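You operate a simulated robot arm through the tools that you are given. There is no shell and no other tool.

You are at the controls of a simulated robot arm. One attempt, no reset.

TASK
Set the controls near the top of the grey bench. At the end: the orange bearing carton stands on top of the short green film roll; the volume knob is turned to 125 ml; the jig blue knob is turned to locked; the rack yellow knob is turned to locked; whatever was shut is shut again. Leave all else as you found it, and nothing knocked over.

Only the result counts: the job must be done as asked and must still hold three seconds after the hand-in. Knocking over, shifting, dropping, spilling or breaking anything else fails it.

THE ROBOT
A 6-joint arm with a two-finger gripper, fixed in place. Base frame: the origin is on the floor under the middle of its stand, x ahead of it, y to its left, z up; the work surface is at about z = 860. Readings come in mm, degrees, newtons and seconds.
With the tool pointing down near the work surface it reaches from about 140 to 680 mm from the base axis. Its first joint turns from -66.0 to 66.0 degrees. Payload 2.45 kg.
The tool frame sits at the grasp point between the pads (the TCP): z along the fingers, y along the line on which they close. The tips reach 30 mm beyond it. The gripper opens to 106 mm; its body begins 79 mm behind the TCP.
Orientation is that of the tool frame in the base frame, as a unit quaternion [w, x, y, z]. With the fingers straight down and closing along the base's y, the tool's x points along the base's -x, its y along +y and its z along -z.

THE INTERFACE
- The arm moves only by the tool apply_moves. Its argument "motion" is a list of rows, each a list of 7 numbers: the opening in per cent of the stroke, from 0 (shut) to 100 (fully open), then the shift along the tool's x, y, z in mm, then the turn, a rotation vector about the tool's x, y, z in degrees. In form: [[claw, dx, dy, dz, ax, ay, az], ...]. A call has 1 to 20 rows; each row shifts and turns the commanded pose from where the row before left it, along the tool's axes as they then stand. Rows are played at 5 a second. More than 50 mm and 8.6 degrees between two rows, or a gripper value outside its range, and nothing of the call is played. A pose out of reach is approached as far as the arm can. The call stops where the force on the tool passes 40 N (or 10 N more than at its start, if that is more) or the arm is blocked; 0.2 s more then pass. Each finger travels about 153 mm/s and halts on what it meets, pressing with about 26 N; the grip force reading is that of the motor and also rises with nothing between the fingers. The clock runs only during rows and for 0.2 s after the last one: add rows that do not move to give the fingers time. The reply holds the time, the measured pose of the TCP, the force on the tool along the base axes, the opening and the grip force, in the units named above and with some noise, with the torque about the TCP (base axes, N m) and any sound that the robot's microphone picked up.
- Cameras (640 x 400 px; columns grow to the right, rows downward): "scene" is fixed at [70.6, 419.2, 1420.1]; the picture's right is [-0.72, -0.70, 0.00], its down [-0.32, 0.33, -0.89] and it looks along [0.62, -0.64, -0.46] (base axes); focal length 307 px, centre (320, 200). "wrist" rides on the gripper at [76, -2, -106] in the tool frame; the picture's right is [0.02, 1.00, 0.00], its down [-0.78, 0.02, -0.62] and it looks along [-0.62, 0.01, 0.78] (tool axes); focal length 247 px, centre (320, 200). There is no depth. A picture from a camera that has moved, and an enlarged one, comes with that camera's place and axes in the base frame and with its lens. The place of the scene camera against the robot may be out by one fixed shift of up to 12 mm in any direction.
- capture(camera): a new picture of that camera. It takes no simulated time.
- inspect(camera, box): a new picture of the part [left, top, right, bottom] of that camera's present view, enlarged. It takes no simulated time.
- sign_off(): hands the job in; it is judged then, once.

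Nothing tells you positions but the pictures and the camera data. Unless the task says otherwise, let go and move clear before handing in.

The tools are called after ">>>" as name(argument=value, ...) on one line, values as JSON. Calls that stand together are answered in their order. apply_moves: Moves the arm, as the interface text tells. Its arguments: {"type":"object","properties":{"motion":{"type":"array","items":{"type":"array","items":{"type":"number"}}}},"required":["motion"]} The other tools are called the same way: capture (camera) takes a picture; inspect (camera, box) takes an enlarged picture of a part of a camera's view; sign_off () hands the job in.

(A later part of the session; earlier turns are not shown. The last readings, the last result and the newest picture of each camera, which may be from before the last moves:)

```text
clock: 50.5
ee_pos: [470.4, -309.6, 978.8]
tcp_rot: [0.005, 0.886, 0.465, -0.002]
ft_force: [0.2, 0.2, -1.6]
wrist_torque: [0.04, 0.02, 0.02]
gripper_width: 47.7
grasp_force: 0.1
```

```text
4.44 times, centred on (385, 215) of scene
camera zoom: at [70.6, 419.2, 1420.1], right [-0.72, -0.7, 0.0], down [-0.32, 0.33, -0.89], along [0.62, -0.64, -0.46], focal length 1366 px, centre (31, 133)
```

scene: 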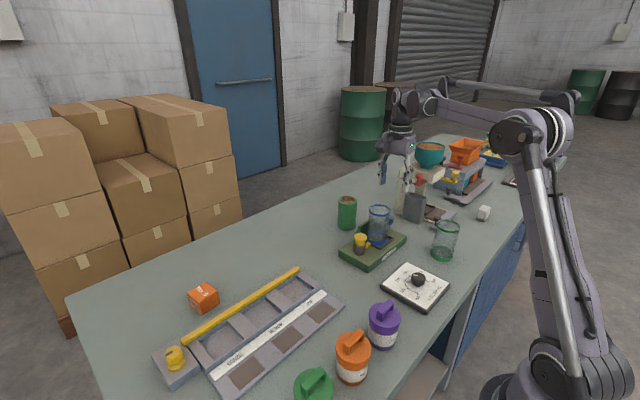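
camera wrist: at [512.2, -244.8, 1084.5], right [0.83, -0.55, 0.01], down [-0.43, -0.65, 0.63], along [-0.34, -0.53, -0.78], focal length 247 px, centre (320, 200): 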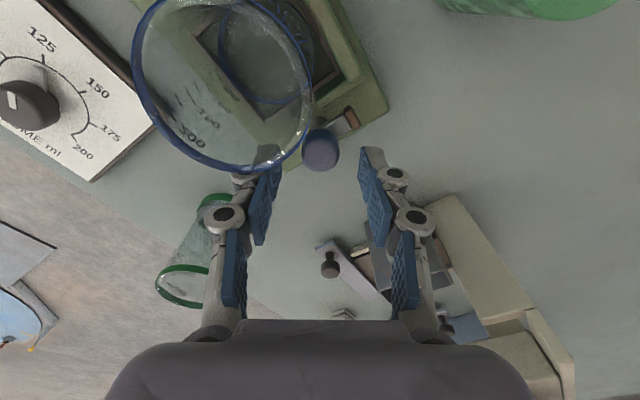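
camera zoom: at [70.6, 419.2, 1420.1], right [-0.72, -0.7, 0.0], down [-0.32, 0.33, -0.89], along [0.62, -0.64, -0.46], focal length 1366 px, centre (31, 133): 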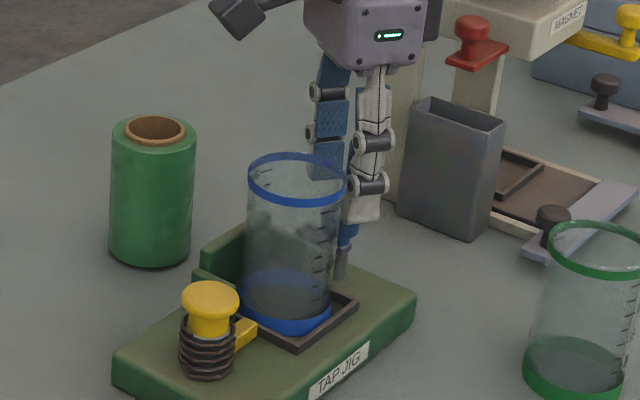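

The knob is centred between the fingers with its top about 37 mm below the TCP. I'll descend 27 mm and close on it.

>>> apply_moves(motion=[[45, 0, 0, 14, 0, 0, 0], [45, 0, 0, 13, 0, 0, 0], [45, 0, 0, 0, 0, 0, 0], [35, 0, 0, 0, 0, 0, 0], [25, 0, 0, 0, 0, 0, 0], [12, 0, 0, 0, 0, 0, 0], [12, 0, 0, 0, 0, 0, 0]])

>>> inspect(camera="wrist", box=[260, 100, 380, 220])

>>> inspect(camera="scene", box=[340, 180, 420, 260])

```text
clock: 52.1
ee_pos: [469.9, -310.0, 952.9]
tcp_rot: [0.003, 0.886, 0.464, -0.002]
ft_force: [-15.6, 10.2, -9.4]
wrist_torque: [0.22, 0.31, -0.01]
gripper_width: 25.0
grasp_force: 44.9
```

```text
3.33 times, centred on (320, 160) of wrist
camera zoom: at [512.6, -246.2, 1058.8], right [0.83, -0.55, 0.0], down [-0.43, -0.65, 0.63], along [-0.34, -0.52, -0.78], focal length 823 px, centre (320, 333)
```

zoom: 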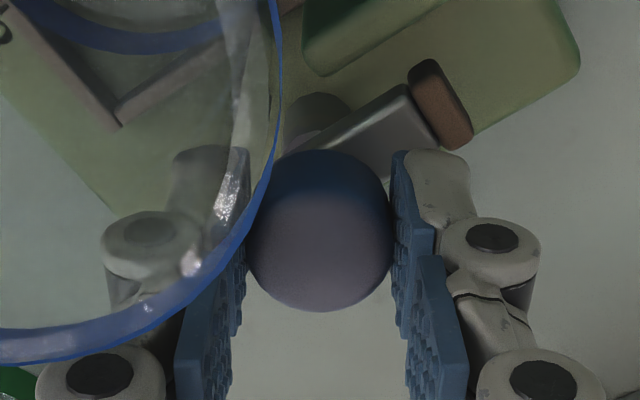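

```text
5.00 times, centred on (380, 220) of scene
camera zoom: at [70.3, 419.4, 1420.1], right [-0.72, -0.7, 0.0], down [-0.32, 0.33, -0.89], along [0.62, -0.64, -0.46], focal length 1536 px, centre (20, 100)
```

zoom: 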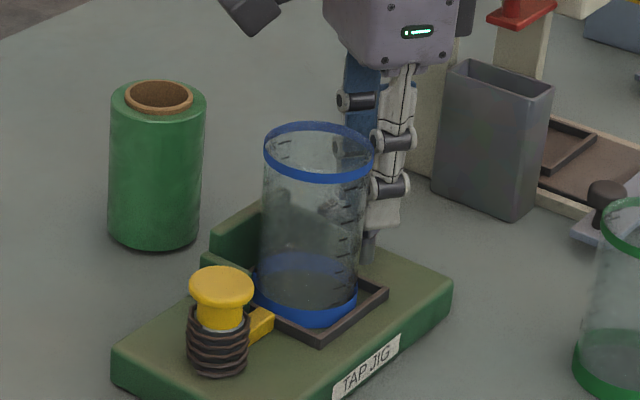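

I'm holding the knob (25 mm). I'll ease the side load a bit and try a small counter-clockwise turn (arm toward the beaker).

>>> apply_moves(motion=[[11, 0, -0.8, 0, 0, 0, 0], [11, 0, 0, 0, 0, 0, -5], [11, 0, 0, 0, 0, 0, -5], [11, 0, 0, 0, 0, 0, -5]])

>>> inspect(camera="wrist", box=[260, 100, 380, 220])

```text
clock: 53.1
ee_pos: [471.3, -311.0, 952.1]
tcp_rot: [0.004, 0.817, 0.577, -0.002]
ft_force: [-9.0, 11.1, -26.0]
wrist_torque: [0.22, 0.27, -0.01]
gripper_width: 25.2
grasp_force: 45.5
```

```text
3.33 times, centred on (320, 160) of wrist
camera zoom: at [493.9, -237.2, 1058.8], right [0.95, -0.32, 0.0], down [-0.25, -0.74, 0.63], along [-0.19, -0.6, -0.78], focal length 823 px, centre (320, 333)
```

zoom: 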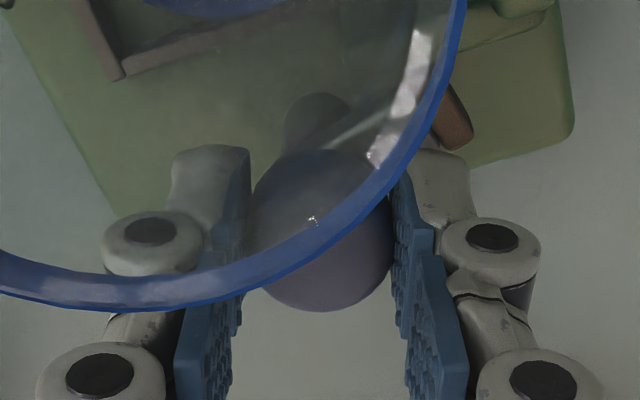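

The arm follows freely counter-clockwise. I'll continue 25° and check clearance to the beaker.

>>> apply_moves(motion=[[11, 0, 0, 0, 0, 0, -5], [11, 0, 0, 0, 0, 0, -5], [11, 0, 0, 0, 0, 0, -5], [11, 0, 0, 0, 0, 0, -5], [11, 0, 0, 0, 0, 0, -5]])

>>> inspect(camera="wrist", box=[260, 100, 380, 220])

>>> inspect(camera="scene", box=[340, 180, 420, 260])

```text
clock: 53.8
ee_pos: [471.4, -310.4, 952.7]
tcp_rot: [0.004, 0.758, 0.652, -0.002]
ft_force: [-0.1, -0.9, -2.3]
wrist_torque: [0.13, -0.13, 0.0]
gripper_width: 25.1
grasp_force: 44.9
stopped in row 3: the force on the tool passed its limit at 41 N (the readings are from after the stop); the commanded pose is now the measured one
```

```text
3.33 times, centred on (320, 160) of wrist
camera zoom: at [479.3, -233.9, 1058.9], right [0.99, -0.13, 0.0], down [-0.1, -0.77, 0.63], along [-0.08, -0.62, -0.78], focal length 823 px, centre (320, 333)
```

zoom: 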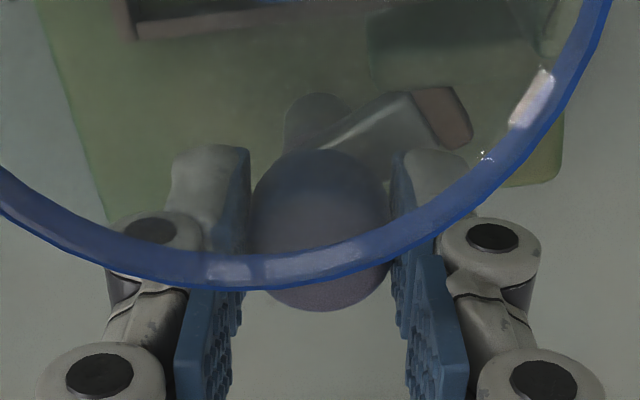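

```text
5.00 times, centred on (380, 220) of scene
camera zoom: at [70.6, 419.1, 1420.1], right [-0.72, -0.7, 0.0], down [-0.32, 0.33, -0.89], along [0.62, -0.64, -0.46], focal length 1536 px, centre (20, 100)
```

zoom: 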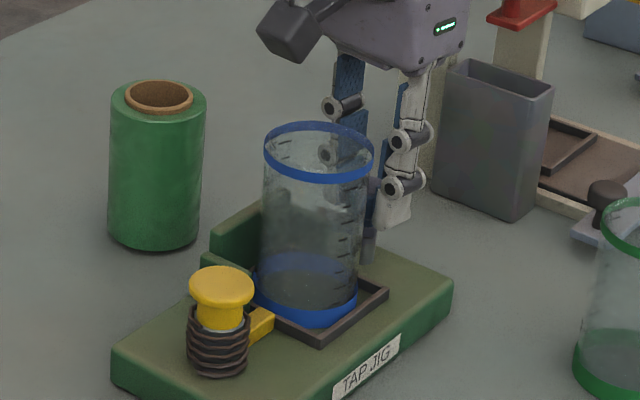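

A force spike stopped it and reset the load; the knob has turned about 26°. I'll continue in shorter calls.

>>> apply_moves(motion=[[11, 0, 0, 0, 0, 0, -5], [11, 0, 0, 0, 0, 0, -5], [11, 0, 0, 0, 0, 0, -5]])

>>> apply_moves(motion=[[11, 0, 0, 0, 0, 0, -5], [11, 0, 0, 0, 0, 0, -5], [11, 0, 0, 0, 0, 0, -5]])

>>> inspect(camera="wrist", box=[260, 100, 380, 220])

>>> inspect(camera="scene", box=[340, 180, 420, 260])

```text
clock: 54.6
ee_pos: [470.2, -311.1, 952.1]
tcp_rot: [0.003, 0.666, 0.746, -0.002]
ft_force: [-1.7, 0.0, -4.1]
wrist_torque: [-0.06, -0.06, -0.02]
gripper_width: 25.2
grasp_force: 45.0
```

```text
clock: 55.4
ee_pos: [469.6, -311.6, 952.0]
tcp_rot: [0.002, 0.563, 0.826, -0.003]
ft_force: [-0.2, -2.2, -15.0]
wrist_torque: [0.18, 0.01, 0.0]
gripper_width: 25.0
grasp_force: 44.3
```

```text
3.33 times, centred on (320, 160) of wrist
camera zoom: at [439.4, -239.2, 1058.8], right [0.92, 0.39, 0.0], down [0.3, -0.72, 0.63], along [0.24, -0.58, -0.78], focal length 823 px, centre (320, 333)
```

zoom: 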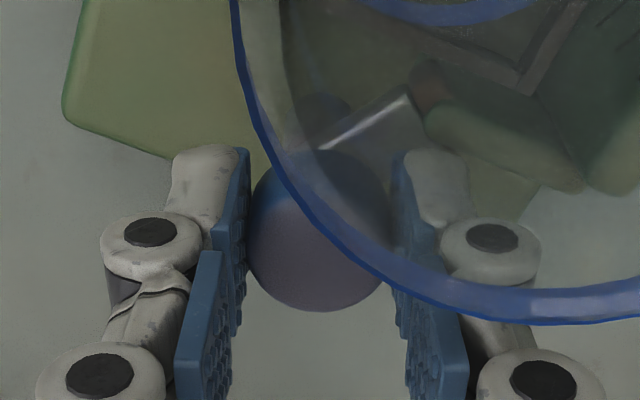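

```text
5.00 times, centred on (380, 220) of scene
camera zoom: at [70.8, 419.0, 1420.2], right [-0.72, -0.7, 0.0], down [-0.32, 0.33, -0.89], along [0.62, -0.64, -0.46], focal length 1536 px, centre (20, 100)
```

zoom: 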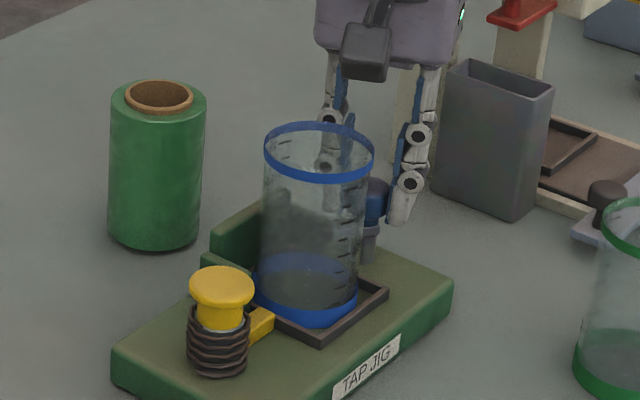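

The arm is about 56° round and everything is clear. I'll release, turn the hand back 55° and regrip for the rest.

>>> apply_moves(motion=[[20, 0, 0, 0, 0, 0, 0], [35, 0, 0, 0, 0, 0, 0], [45, 0, 0, 0, 0, 0, 0]])

>>> inspect(camera="wrist", box=[260, 100, 380, 220])

>>> apply_moves(motion=[[45, 0, 0, 0, 0, 0, 7], [45, 0, 0, 0, 0, 0, 7], [45, 0, 0, 0, 0, 0, 7], [45, 0, 0, 0, 0, 0, 7], [45, 0, 0, 0, 0, 0, 7], [45, 0, 0, 0, 0, 0, 7], [45, 0, 0, 0, 0, 0, 7], [45, 0, 0, 0, 0, 0, 6], [45, 0, 0, 0, 0, 0, 0]])

>>> inspect(camera="wrist", box=[260, 100, 380, 220])

```text
clock: 56.2
ee_pos: [468.4, -309.6, 953.7]
tcp_rot: [0.003, 0.563, 0.826, -0.002]
ft_force: [-0.5, -0.1, -0.4]
wrist_torque: [0.01, 0.02, -0.02]
gripper_width: 47.5
grasp_force: 0.0
```

```text
3.33 times, centred on (320, 160) of wrist
camera zoom: at [439.4, -238.9, 1059.4], right [0.92, 0.38, 0.0], down [0.3, -0.72, 0.63], along [0.24, -0.58, -0.78], focal length 823 px, centre (320, 333)
```

zoom: 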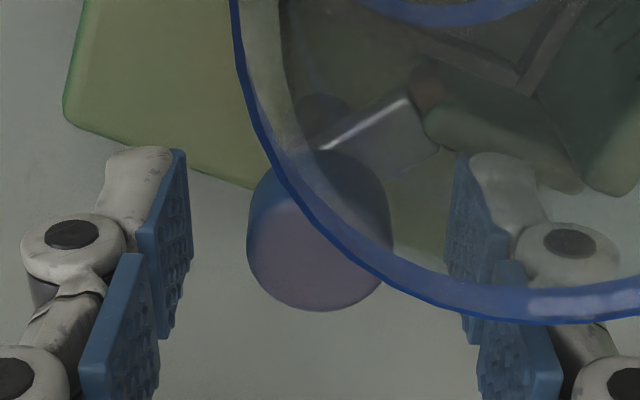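

```text
clock: 58.2
ee_pos: [470.4, -311.1, 952.9]
tcp_rot: [0.004, 0.882, 0.472, -0.001]
ft_force: [0.2, 0.4, 0.2]
wrist_torque: [0.01, -0.03, 0.01]
gripper_width: 47.9
grasp_force: 0.1
```

```text
3.33 times, centred on (320, 160) of wrist
camera zoom: at [510.5, -244.9, 1059.4], right [0.84, -0.54, 0.01], down [-0.42, -0.66, 0.63], along [-0.33, -0.53, -0.78], focal length 823 px, centre (320, 333)
```

zoom: 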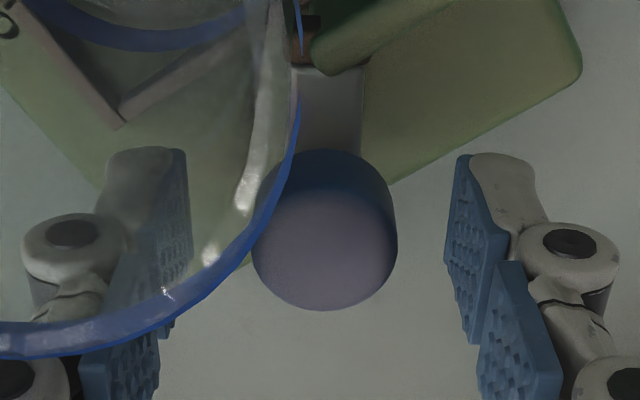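

>>> inspect(camera="wrist", box=[290, 80, 350, 150])

>>> inspect(camera="wrist", box=[300, 90, 330, 120])

>>> inspect(camera="scene", box=[355, 195, 405, 255])

```text
5.71 times, centred on (320, 115) of wrist
camera zoom: at [510.5, -244.9, 1059.4], right [0.84, -0.54, 0.01], down [-0.42, -0.66, 0.63], along [-0.33, -0.53, -0.78], focal length 1411 px, centre (320, 686)
```

zoom: 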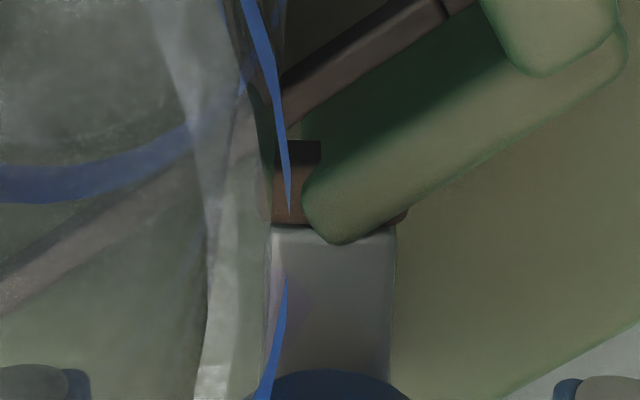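

```text
13.33 times, centred on (315, 105) of wrist
camera zoom: at [510.5, -244.9, 1059.4], right [0.84, -0.54, 0.01], down [-0.42, -0.66, 0.63], along [-0.33, -0.53, -0.78], focal length 3293 px, centre (387, 1467)
```

zoom: 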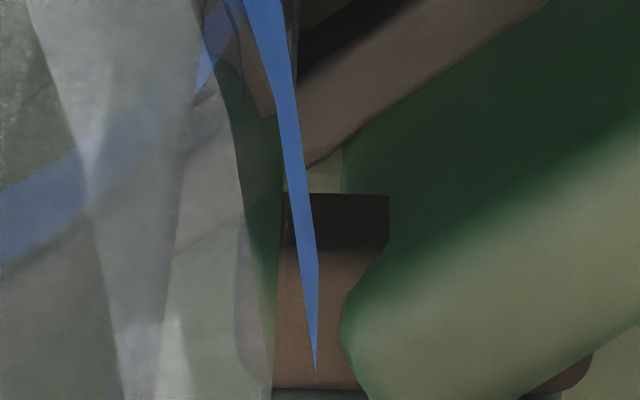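

```text
6.67 times, centred on (380, 225) of scene
camera zoom: at [70.6, 419.2, 1420.1], right [-0.72, -0.7, 0.0], down [-0.32, 0.33, -0.89], along [0.62, -0.64, -0.46], focal length 2049 px, centre (-80, 33)
```

zoom: 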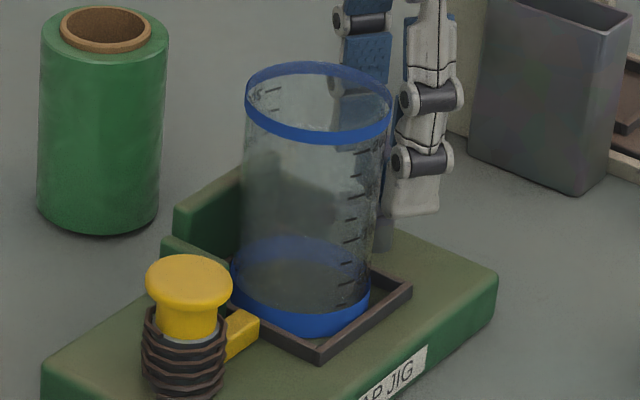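

The arm holds at about 57° with the hand free, and it moved without resistance past the green guide. I'll regrip and turn the rest of the way.

>>> apply_moves(motion=[[35, 0, 0, 0, 0, 0, 0], [25, 0, 0, 0, 0, 0, 0], [12, 0, 0, 0, 0, 0, 0], [11, 0, 0, 0, 0, 0, 0]])

>>> apply_moves(motion=[[11, 0, 0, 0, 0, 0, -5], [11, 0, 0, 0, 0, 0, -5], [11, 0, 0, 0, 0, 0, -5]])

>>> apply_moves(motion=[[11, 0, 0, 0, 0, 0, -5], [11, 0, 0, 0, 0, 0, -5]])

>>> inspect(camera="wrist", box=[260, 80, 380, 220])

>>> inspect(camera="scene", box=[340, 180, 420, 260])

```text
clock: 59.2
ee_pos: [472.3, -310.7, 953.2]
tcp_rot: [0.004, 0.881, 0.473, 0.0]
ft_force: [6.6, -2.8, 1.1]
wrist_torque: [-0.19, -0.19, 0.01]
gripper_width: 25.5
grasp_force: 45.0
```

```text
clock: 60.0
ee_pos: [470.2, -311.7, 952.8]
tcp_rot: [0.004, 0.812, 0.584, -0.001]
ft_force: [9.6, -2.2, 17.8]
wrist_torque: [-0.03, -0.32, 0.05]
gripper_width: 25.3
grasp_force: 45.2
```

```text
clock: 60.6
ee_pos: [470.8, -309.0, 952.1]
tcp_rot: [0.005, 0.758, 0.653, -0.002]
ft_force: [11.7, -5.8, 17.3]
wrist_torque: [0.11, -0.4, 0.04]
gripper_width: 25.2
grasp_force: 44.9
```

```text
2.86 times, centred on (320, 150) of wrist
camera zoom: at [479.0, -233.6, 1058.6], right [0.99, -0.13, 0.0], down [-0.1, -0.77, 0.63], along [-0.08, -0.62, -0.78], focal length 706 px, centre (320, 343)
```

zoom: 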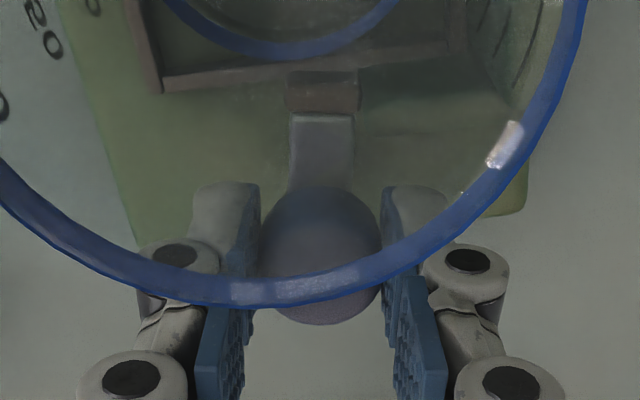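

```text
5.00 times, centred on (380, 220) of scene
camera zoom: at [70.6, 419.2, 1420.1], right [-0.72, -0.7, 0.0], down [-0.32, 0.33, -0.89], along [0.62, -0.64, -0.46], focal length 1536 px, centre (20, 100)
```

zoom: 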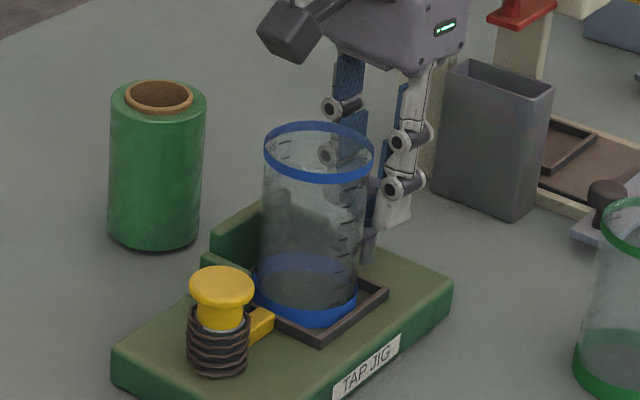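

>>> apply_moves(motion=[[11, 0, 0, 0, 0, 0, -4], [11, 0, 0, 0, 0, 0, -4]])

>>> apply_moves(motion=[[20, 0, 0, 0, 0, 0, 0], [35, 0, 0, 0, 0, 0, 0], [45, 0, 0, 0, 0, 0, 0]])

>>> inspect(camera="wrist", box=[260, 80, 380, 220])

```text
clock: 61.2
ee_pos: [470.6, -309.7, 952.4]
tcp_rot: [0.005, 0.71, 0.704, -0.002]
ft_force: [9.8, -7.3, 9.6]
wrist_torque: [0.13, -0.42, 0.02]
gripper_width: 25.4
grasp_force: 45.0
```

```text
clock: 62.0
ee_pos: [470.0, -310.3, 953.5]
tcp_rot: [0.003, 0.711, 0.703, -0.003]
ft_force: [-0.1, 1.0, -0.5]
wrist_torque: [0.02, 0.0, 0.0]
gripper_width: 47.5
grasp_force: 0.0
```

```text
2.86 times, centred on (320, 150) of wrist
camera zoom: at [468.2, -232.4, 1058.9], right [1.0, 0.01, 0.0], down [0.01, -0.78, 0.63], along [0.01, -0.63, -0.78], focal length 706 px, centre (320, 343)
```

zoom: 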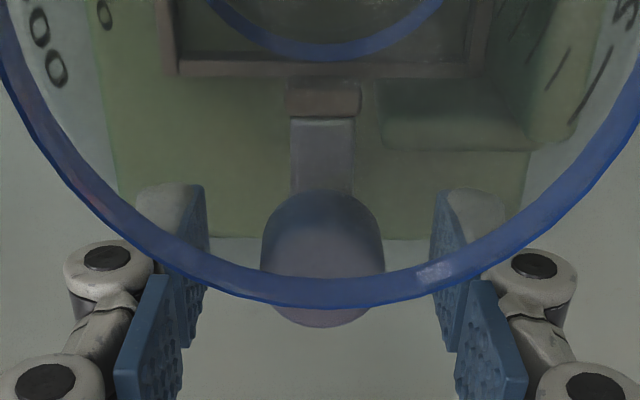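

The arm now points straight at the beaker (about 90°). I'll check for the end stop by gripping and trying a little further.

>>> apply_moves(motion=[[35, 0, 0, 0, 0, 0, 0], [25, 0, 0, 0, 0, 0, 0], [12, 0, 0, 0, 0, 0, 0], [11, 0, 0, 0, 0, 0, 0], [11, 0, 0, 0, 0, 0, -5], [11, 0, 0, 0, 0, 0, -5]])

>>> inspect(camera="wrist", box=[260, 80, 380, 220])

```text
clock: 63.4
ee_pos: [469.8, -309.0, 952.1]
tcp_rot: [0.002, 0.647, 0.763, -0.003]
ft_force: [-5.6, 2.4, -11.7]
wrist_torque: [0.12, 0.17, -0.43]
gripper_width: 25.1
grasp_force: 45.5
```

```text
2.86 times, centred on (320, 150) of wrist
camera zoom: at [455.2, -234.4, 1058.8], right [0.98, 0.18, 0.0], down [0.14, -0.77, 0.63], along [0.11, -0.62, -0.78], focal length 706 px, centre (320, 343)
```

zoom: 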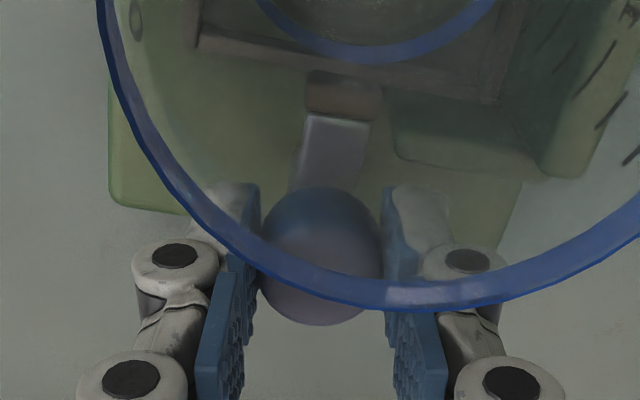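

The torque shows the end stop, so the jig knob is fully locked. I'll let go, rise clear and check the result.

>>> apply_moves(motion=[[20, 0, 0, 0, 0, 0, 0], [35, 0, 0, 0, 0, 0, 0], [45, 0, 0, 0, 0, 0, 0], [45, 0, 0, -30, 0, 0, 0], [45, 0, 0, -40, 0, 0, 0], [45, 0, 0, -40, 0, 0, 0], [45, 0, 0, 0, 0, 0, 0]])

>>> apply_moves(motion=[[60, 0, 0, 0, 0, 0, -8], [60, 0, 0, 0, 0, 0, -8], [60, 0, 0, 0, 0, 0, -8], [60, 0, 0, 0, 0, 0, -8], [60, 0, 0, 0, 0, 0, -8], [60, 0, 0, 0, 0, 0, -8], [60, 0, 0, 0, 0, 0, -8], [60, 0, 0, 0, 0, 0, -8], [60, 0, 0, 0, 0, 0, -8], [60, 0, 0, 0, 0, 0, -8], [60, 0, 0, 0, 0, 0, 0]])

>>> capture(camera="wrist")

>>> inspect(camera="wrist", box=[270, 60, 410, 160])

>>> capture(camera="scene")

```text
clock: 65.0
ee_pos: [469.2, -308.4, 1061.4]
tcp_rot: [0.003, 0.647, 0.763, -0.002]
ft_force: [0.3, -0.2, -0.1]
wrist_torque: [-0.02, -0.02, 0.06]
gripper_width: 47.7
grasp_force: 0.0
```

```text
clock: 67.4
ee_pos: [468.7, -310.3, 1063.0]
tcp_rot: [0.0, 0.004, 1.0, -0.004]
ft_force: [0.4, -1.0, -0.6]
wrist_torque: [0.0, 0.02, -0.03]
gripper_width: 63.9
grasp_force: 0.0
```

```text
taken
camera wrist: at [392.8, -309.7, 1169.4], right [-0.01, 1.0, -0.01], down [0.78, 0.01, 0.62], along [0.62, 0.0, -0.78], focal length 247 px, centre (320, 200)
```

wrist: 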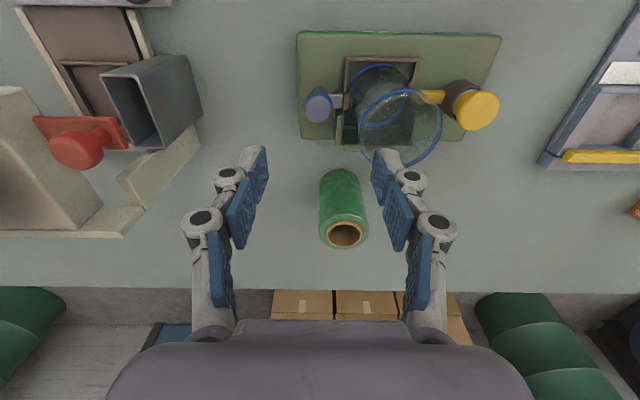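

```text
4.00 times, centred on (340, 110) of wrist
camera zoom: at [392.8, -309.7, 1169.4], right [-0.01, 1.0, -0.01], down [0.78, 0.01, 0.62], along [0.62, 0.0, -0.78], focal length 988 px, centre (240, 560)
```

zoom: 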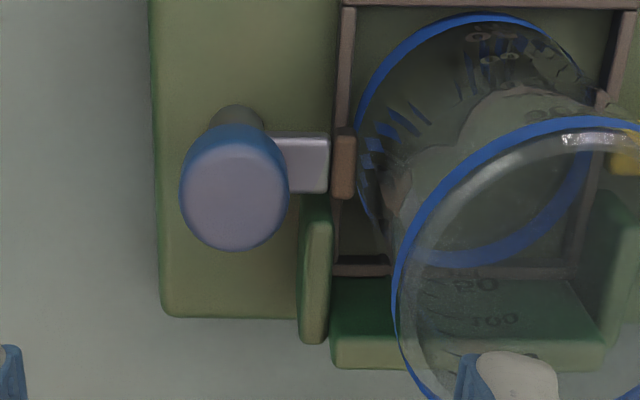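

```text
taken
```

scene: 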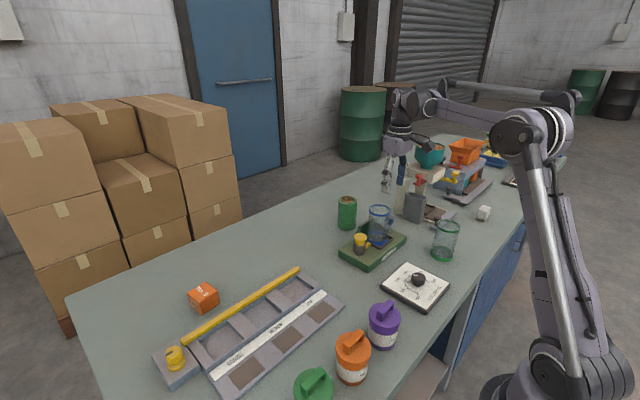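

Jig knob confirmed locked, with the pad against the beaker side. Now I'll measure the green roll for the placement.

>>> inspect(camera="wrist", box=[290, 150, 400, 260])

>>> inspect(camera="scene", box=[320, 180, 380, 250])

```text
3.64 times, centred on (345, 205) of wrist
camera zoom: at [392.8, -309.7, 1169.4], right [-0.01, 1.0, -0.01], down [0.78, 0.01, 0.62], along [0.62, 0.0, -0.78], focal length 898 px, centre (229, 182)
```

zoom: 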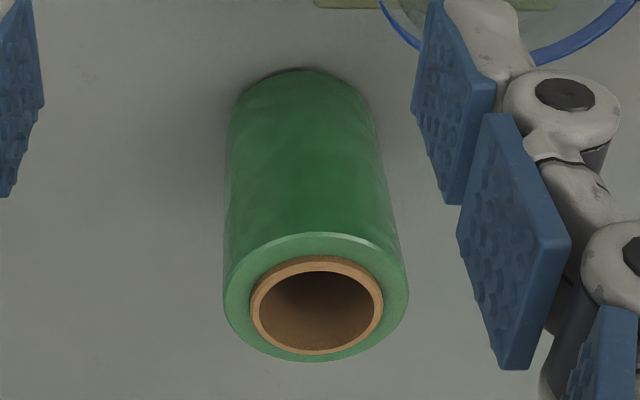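

```text
5.71 times, centred on (350, 215) of scene
camera zoom: at [70.6, 419.2, 1420.1], right [-0.72, -0.7, 0.0], down [-0.32, 0.33, -0.89], along [0.62, -0.64, -0.46], focal length 1756 px, centre (149, 114)
```

zoom: 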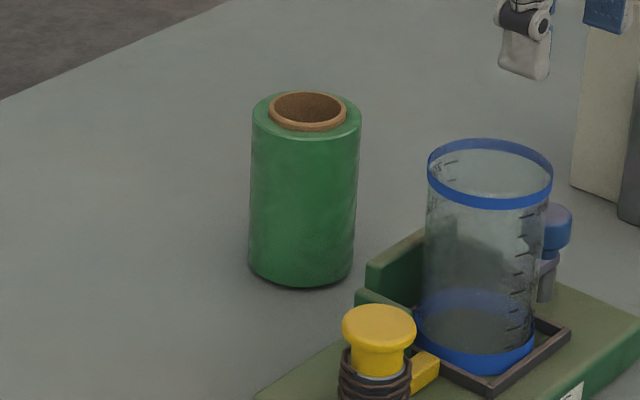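

The roll stands at about (609, -280), radius 30, top near z 962, close to my reach limit. I'll hover above it to confirm the arm can get there upright.

>>> apply_moves(motion=[[60, -35.1, 7.6, 5, 0, 0, 0], [60, -35.1, 7.6, 5, 0, 0, 0], [60, -35.1, 7.6, 5, 0, 0, 0], [60, -35.1, 7.6, 5, 0, 0, 0], [60, 0, 0, 0, 0, 0, 0]])

>>> capture(camera="wrist")

>>> inspect(camera="wrist", box=[260, 100, 380, 200])

>>> inspect(camera="scene", box=[300, 150, 400, 250])

```text
clock: 68.6
ee_pos: [591.2, -279.3, 1044.0]
tcp_rot: [0.0, 0.005, 1.0, -0.005]
ft_force: [0.3, -0.7, -0.1]
wrist_torque: [-0.01, 0.04, -0.02]
gripper_width: 63.5
grasp_force: 0.2
out of reach, approached as far as the arm can: row 4
```

```text
taken
camera wrist: at [513.3, -279.7, 1150.5], right [-0.01, 1.0, -0.01], down [0.78, 0.01, 0.62], along [0.62, 0.0, -0.78], focal length 247 px, centre (320, 200)
```

wrist: 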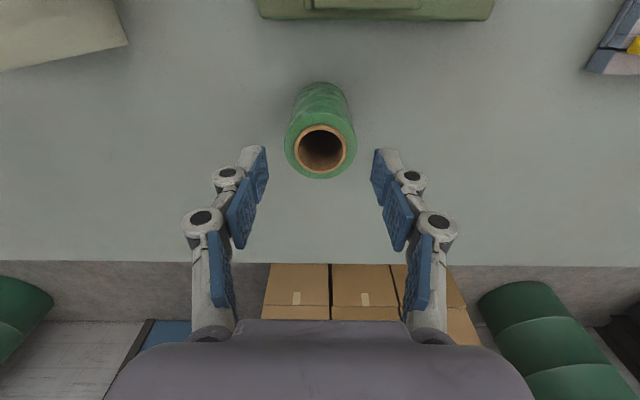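

```text
4.00 times, centred on (320, 150) of wrist
camera zoom: at [513.3, -279.7, 1150.5], right [-0.01, 1.0, -0.01], down [0.78, 0.01, 0.62], along [0.62, 0.0, -0.78], focal length 988 px, centre (320, 400)
```

zoom: 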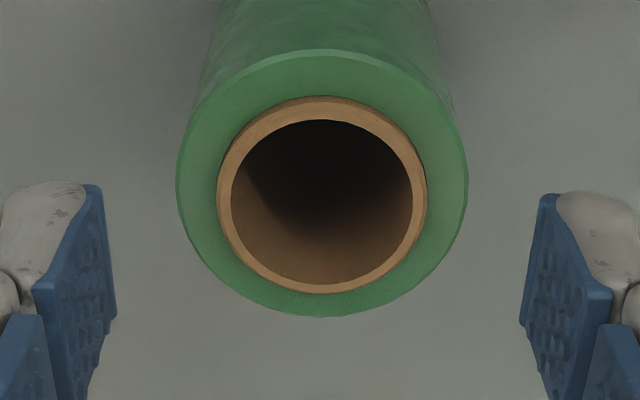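

```text
4.00 times, centred on (350, 200) of scene
camera zoom: at [70.6, 419.2, 1420.1], right [-0.72, -0.7, 0.0], down [-0.32, 0.33, -0.89], along [0.62, -0.64, -0.46], focal length 1229 px, centre (200, 200)
```

zoom: 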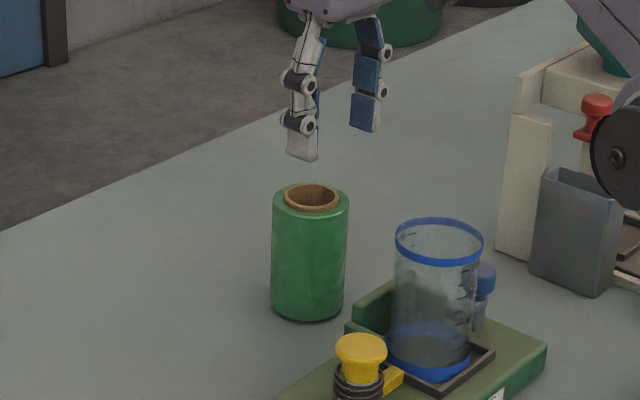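

The roll centre refines to (608, -279), diameter 61. Straight above it is slightly beyond reach at this height, so I'll grip the carton with it set about 7 mm outward in the hand. Now moving over to view the carton.

>>> apply_moves(motion=[[60, 15, 0, 0, 0, 0, 0], [60, 5, 42, 0, 0, 0, 0], [60, 5, 42, 0, 0, 0, 0], [60, 0, 42, 0, 0, 0, 0], [60, 0, 42, 0, 0, 0, 0], [60, 0, 42, 0, 0, 0, 0], [60, 0, 42, 0, 0, 0, 0], [60, 0, 42, 0, 0, 0, 0], [60, 0, 42, 0, 0, 0, 0], [60, 0, 42, 0, 0, 0, 0], [60, 0, 42, 0, 0, 0, 0], [60, 0, 42, 0, 0, 0, 0], [60, 0, 38, 0, 0, 0, 0], [60, 0, 0, 0, 0, 0, 0]])

>>> capture(camera="wrist")

>>> inspect(camera="wrist", box=[260, 100, 380, 210])

```text
clock: 71.6
ee_pos: [573.2, 221.1, 1038.9]
tcp_rot: [0.001, 0.006, 1.0, -0.004]
ft_force: [-0.2, 0.0, 0.1]
wrist_torque: [0.01, 0.02, 0.0]
gripper_width: 63.8
grasp_force: 0.2
```

```text
taken
camera wrist: at [495.1, 220.6, 1145.5], right [-0.01, 1.0, -0.01], down [0.78, 0.01, 0.62], along [0.62, 0.0, -0.78], focal length 247 px, centre (320, 200)
```

wrist: 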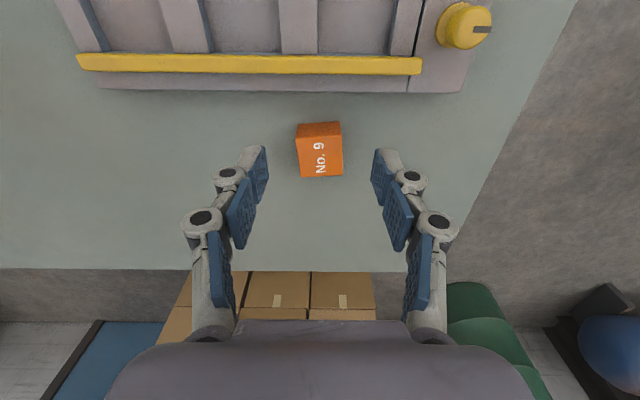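

```text
3.64 times, centred on (320, 155) of wrist
camera zoom: at [495.1, 220.6, 1145.5], right [-0.01, 1.0, -0.01], down [0.78, 0.01, 0.62], along [0.62, 0.0, -0.78], focal length 898 px, centre (320, 364)
```

zoom: 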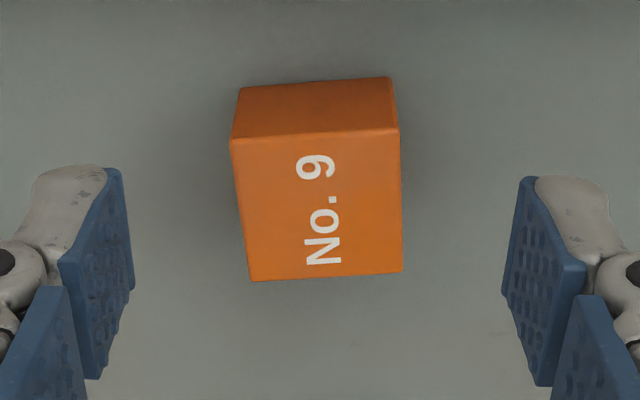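

The carton is about 49 × 49 × 39 mm, centred at (630, 220), turned about 4° counter-clockwise. I'll align the hand with it and lower beside it with the fingers open wide.

>>> apply_moves(motion=[[78, 0, 0, 0, 0, 0, -5], [78, -13.4, -1.5, 39.5, 0, 0, 0], [78, -13.4, -1.5, 39.5, 0, 0, 0], [78, -20.9, -2.3, 28, 0, 0, 0], [78, 0, 0, 0, 0, 0, 0]])

>>> capture(camera="wrist")

>>> inspect(camera="wrist", box=[250, 110, 390, 250])

>>> inspect(camera="scene", box=[150, 230, 270, 340])

```text
clock: 72.8
ee_pos: [620.9, 218.5, 933.3]
tcp_rot: [0.002, -0.039, 0.999, -0.004]
ft_force: [-0.9, 0.2, 1.3]
wrist_torque: [0.02, 0.01, -0.03]
gripper_width: 82.5
grasp_force: 0.1
```

```text
taken
camera wrist: at [543.7, 211.4, 1039.2], right [-0.1, 1.0, -0.01], down [0.78, 0.08, 0.62], along [0.62, 0.06, -0.78], focal length 247 px, centre (320, 200)
```

wrist: 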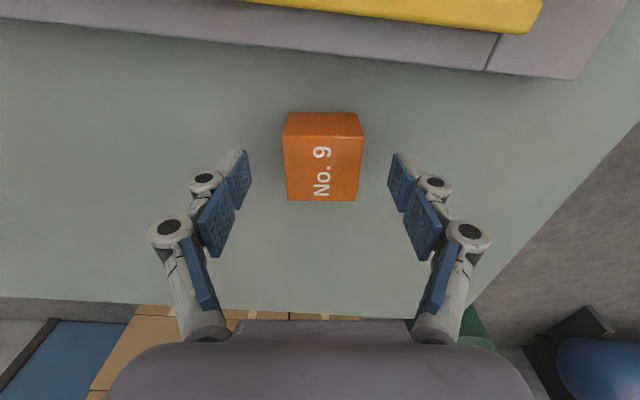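

```text
2.86 times, centred on (320, 180) of wrist
camera zoom: at [543.7, 211.4, 1039.2], right [-0.1, 1.0, -0.01], down [0.78, 0.08, 0.62], along [0.62, 0.06, -0.78], focal length 706 px, centre (320, 257)
```

zoom: 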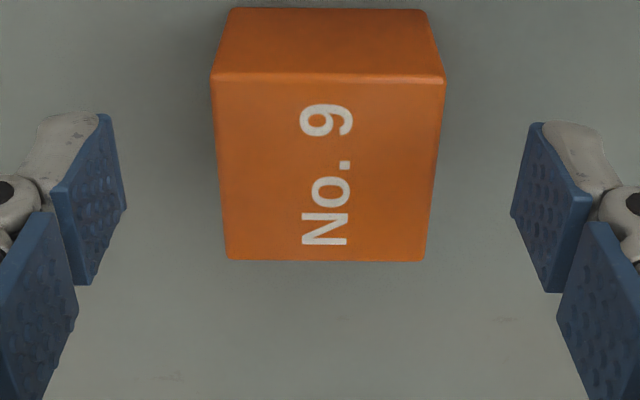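

```text
3.64 times, centred on (210, 285) of scene
camera zoom: at [70.6, 419.2, 1420.1], right [-0.72, -0.7, 0.0], down [-0.32, 0.33, -0.89], along [0.62, -0.64, -0.46], focal length 1117 px, centre (720, -109)
```

zoom: 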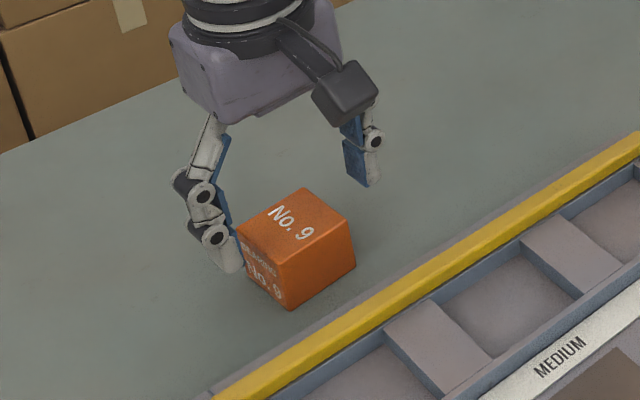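

The carton lies squarely between the fingers. I'll shift 2 mm outward, lower to z ≈ 895 and close.

>>> apply_moves(motion=[[78, -2, 0.8, 19, 0, 0, 0], [78, 0, 0, 19, 0, 0, 0], [78, 0, 0, 0, 0, 0, 0]])

>>> inspect(camera="wrist", box=[230, 110, 410, 250])

>>> inspect(camera="scene", box=[150, 230, 270, 340])

```text
clock: 73.6
ee_pos: [622.5, 219.3, 893.9]
tcp_rot: [0.001, -0.039, 0.999, -0.003]
ft_force: [-0.3, -0.5, -0.7]
wrist_torque: [-0.01, -0.02, 0.0]
gripper_width: 82.6
grasp_force: 0.1
```

```text
2.86 times, centred on (320, 180) of wrist
camera zoom: at [545.4, 213.5, 1000.0], right [-0.1, 1.0, -0.01], down [0.78, 0.08, 0.62], along [0.62, 0.06, -0.78], focal length 706 px, centre (320, 257)
```

zoom: 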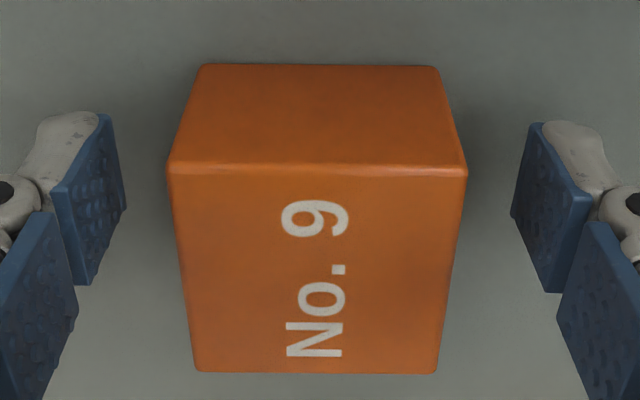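

```text
3.64 times, centred on (210, 285) of scene
camera zoom: at [70.6, 419.2, 1420.1], right [-0.72, -0.7, 0.0], down [-0.32, 0.33, -0.89], along [0.62, -0.64, -0.46], focal length 1117 px, centre (720, -109)
```

zoom: 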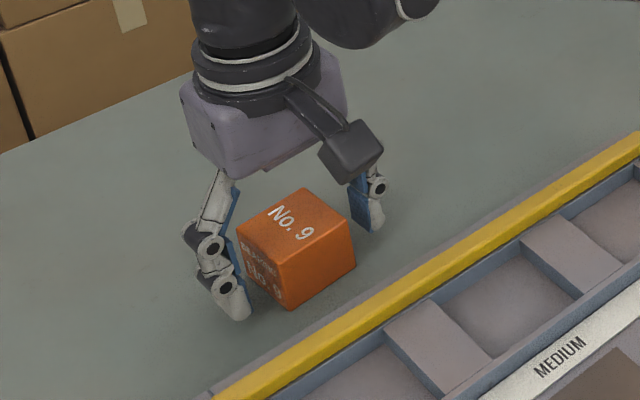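

>>> apply_moves(motion=[[70, 0, -1.2, 0, 0, 0, 0], [60, 0, 0, 0, 0, 0, 0], [52, 0, 0, 0, 0, 0, 0], [48, 0, 0, 0, 0, 0, 0], [44, 0, 0, 0, 0, 0, 0], [38, 0, 0, 0, 0, 0, 0], [38, 0, 0, 0, 0, 0, 0]])

>>> inspect(camera="wrist", box=[230, 110, 410, 250])

```text
clock: 75.2
ee_pos: [622.6, 219.0, 892.6]
tcp_rot: [0.001, -0.039, 0.999, -0.004]
ft_force: [0.8, 1.5, 3.5]
wrist_torque: [-0.02, 0.01, 0.03]
gripper_width: 49.4
grasp_force: 25.9
```

```text
2.86 times, centred on (320, 180) of wrist
camera zoom: at [545.8, 212.2, 1000.5], right [-0.1, 1.0, -0.01], down [0.78, 0.08, 0.62], along [0.62, 0.06, -0.78], focal length 706 px, centre (320, 257)
```

zoom: 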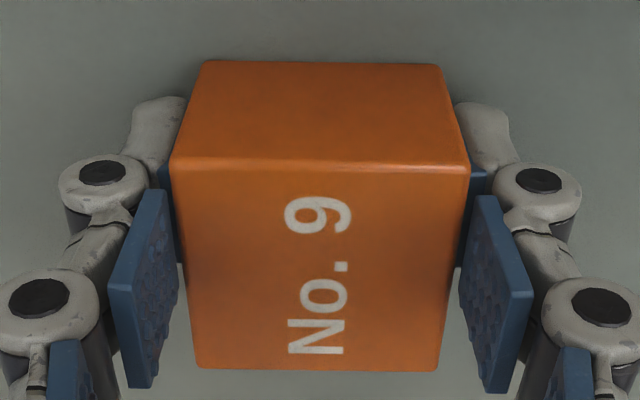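

The carton is held at 49.4 mm. Lifting gently while drawing inward, then checking the hold.

>>> apply_moves(motion=[[36, 0, 0, -10, 0, 0, 0], [36, 3, 0, -20, 0, 0, 0], [36, 10, 0, -30, 0, 0, 0], [36, 10, 0, -30, 0, 0, 0], [36, 10, 0, -30, 0, 0, 0], [36, 7, 0, -20, 0, 0, 0], [36, 0, 0, 0, 0, 0, 0]])

>>> inspect(camera="wrist", box=[210, 90, 430, 250])

>>> inspect(camera="scene", box=[130, 200, 290, 340])

```text
clock: 76.8
ee_pos: [584.7, 212.6, 1031.9]
tcp_rot: [0.002, -0.039, 0.999, -0.004]
ft_force: [-0.1, -0.6, -1.9]
wrist_torque: [0.04, 0.01, 0.01]
gripper_width: 49.3
grasp_force: 25.9
```

```text
2.50 times, centred on (320, 170) of wrist
camera zoom: at [507.9, 207.0, 1139.3], right [-0.1, 1.0, -0.01], down [0.78, 0.08, 0.62], along [0.62, 0.06, -0.78], focal length 617 px, centre (320, 275)
```

zoom: 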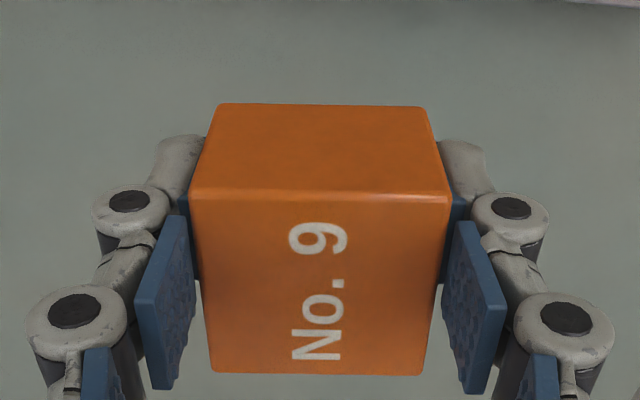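

```text
2.86 times, centred on (210, 270) of scene
camera zoom: at [70.6, 419.2, 1420.1], right [-0.72, -0.7, 0.0], down [-0.32, 0.33, -0.89], along [0.62, -0.64, -0.46], focal length 878 px, centre (634, 0)
```

zoom: 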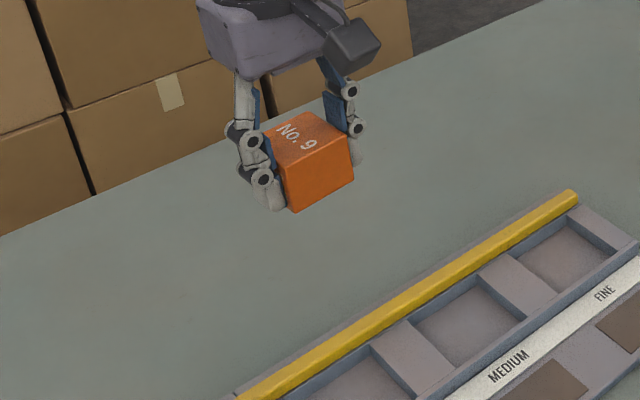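

The carton is held firmly and level. Carrying it across, well short of the roll in x.

>>> apply_moves(motion=[[36, 5.05, -40.7, 0, 0, 0, 0], [36, 5.05, -40.7, 0, 0, 0, 0], [36, 5.05, -40.7, 0, 0, 0, 0], [36, 5.05, -40.7, 0, 0, 0, 0], [36, 5.05, -40.7, 0, 0, 0, 0], [36, 5.05, -40.7, 0, 0, 0, 0], [36, 5.05, -40.7, 0, 0, 0, 0], [36, 5.05, -40.7, 0, 0, 0, 0], [36, 5.05, -40.7, 0, 0, 0, 0], [36, 5.05, -40.7, 0, 0, 0, 0], [36, 5.05, -40.7, 0, 0, 0, 0], [36, 5.05, -40.7, 0, 0, 0, 0], [36, 0, 0, 0, 0, 0, 0]])

>>> capture(camera="wrist")

>>> inspect(camera="scene", box=[300, 150, 420, 270])

```text
clock: 79.6
ee_pos: [564.0, -274.9, 1037.7]
tcp_rot: [0.001, -0.039, 0.999, -0.003]
ft_force: [-0.6, 0.2, -0.6]
wrist_torque: [0.02, 0.05, 0.04]
gripper_width: 48.9
grasp_force: 26.5
```

```text
taken
camera wrist: at [486.8, -281.7, 1143.4], right [-0.1, 1.0, -0.01], down [0.78, 0.08, 0.62], along [0.62, 0.06, -0.78], focal length 247 px, centre (320, 200)
```

wrist: 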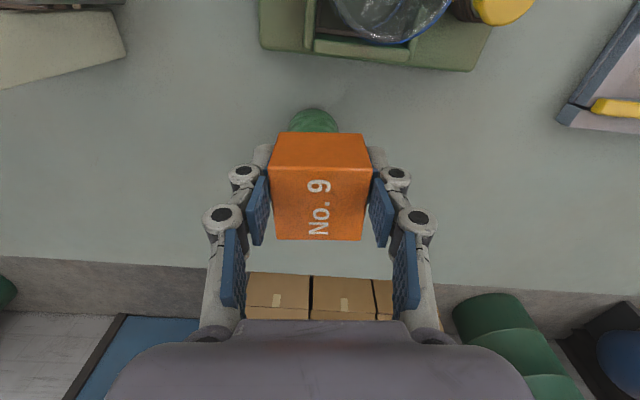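

```text
3.33 times, centred on (360, 210) of scene
camera zoom: at [70.6, 419.1, 1420.1], right [-0.72, -0.7, 0.0], down [-0.32, 0.33, -0.89], along [0.62, -0.64, -0.46], focal length 1024 px, centre (187, 167)
```

zoom: 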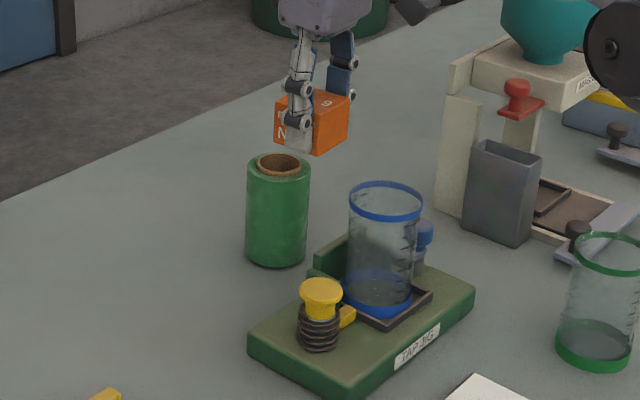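

Now I'll ease outward over the roll while descending to about 12 mm above its top, then re-measure.

>>> apply_moves(motion=[[36, -11.5, -2, 8, 0, 0, 0], [36, -11.5, -2, 8, 0, 0, 0], [36, -11.5, -2, 8, 0, 0, 0], [36, 0, 0, 0, 0, 0, 0], [36, 0, 0, 0, 0, 0, 0]])

>>> capture(camera="wrist")

>>> inspect(camera="scene", box=[310, 160, 390, 250])

```text
clock: 80.8
ee_pos: [596.6, -277.7, 1011.5]
tcp_rot: [0.001, -0.039, 0.999, -0.004]
ft_force: [-0.4, -0.4, -1.7]
wrist_torque: [-0.02, 0.03, -0.01]
gripper_width: 49.1
grasp_force: 26.0
```

```text
taken
camera wrist: at [519.2, -284.7, 1117.4], right [-0.1, 1.0, -0.01], down [0.78, 0.08, 0.62], along [0.62, 0.06, -0.78], focal length 247 px, centre (320, 200)
```

wrist: 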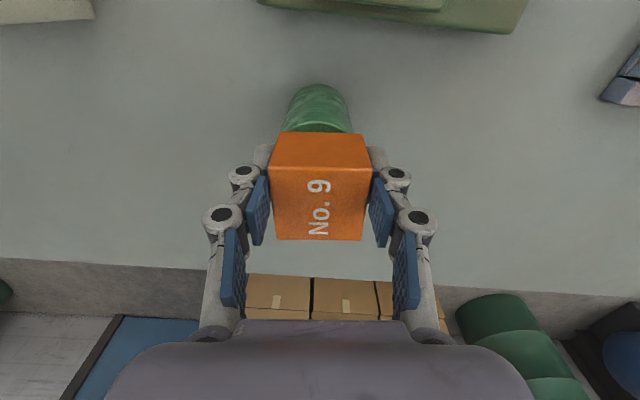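

```text
4.44 times, centred on (350, 205) of scene
camera zoom: at [70.6, 419.2, 1420.1], right [-0.72, -0.7, 0.0], down [-0.32, 0.33, -0.89], along [0.62, -0.64, -0.46], focal length 1366 px, centre (187, 178)
```

zoom: 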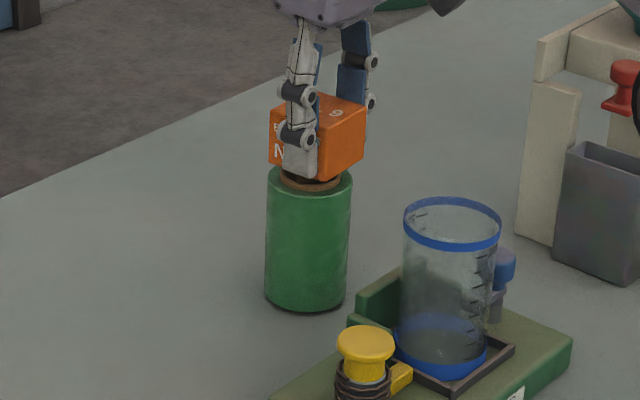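

>>> inspect(camera="wrist", box=[250, 70, 390, 210])

>>> inspect(camera="scene", box=[325, 170, 375, 225])

```text
2.86 times, centred on (320, 140) of wrist
camera zoom: at [519.2, -284.7, 1117.4], right [-0.1, 1.0, -0.01], down [0.78, 0.08, 0.62], along [0.62, 0.06, -0.78], focal length 706 px, centre (320, 371)
```

zoom: 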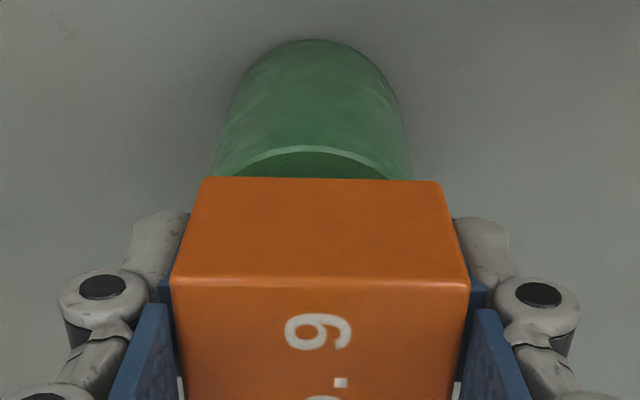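

```text
7.27 times, centred on (350, 198) of scene
camera zoom: at [70.6, 419.2, 1420.1], right [-0.72, -0.7, 0.0], down [-0.32, 0.33, -0.89], along [0.62, -0.64, -0.46], focal length 2235 px, centre (102, 218)
```

zoom: 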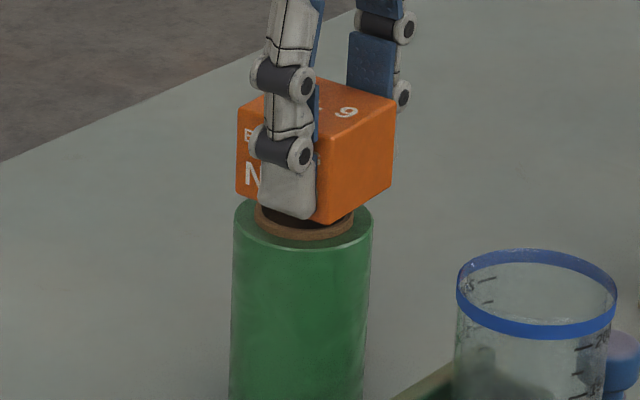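

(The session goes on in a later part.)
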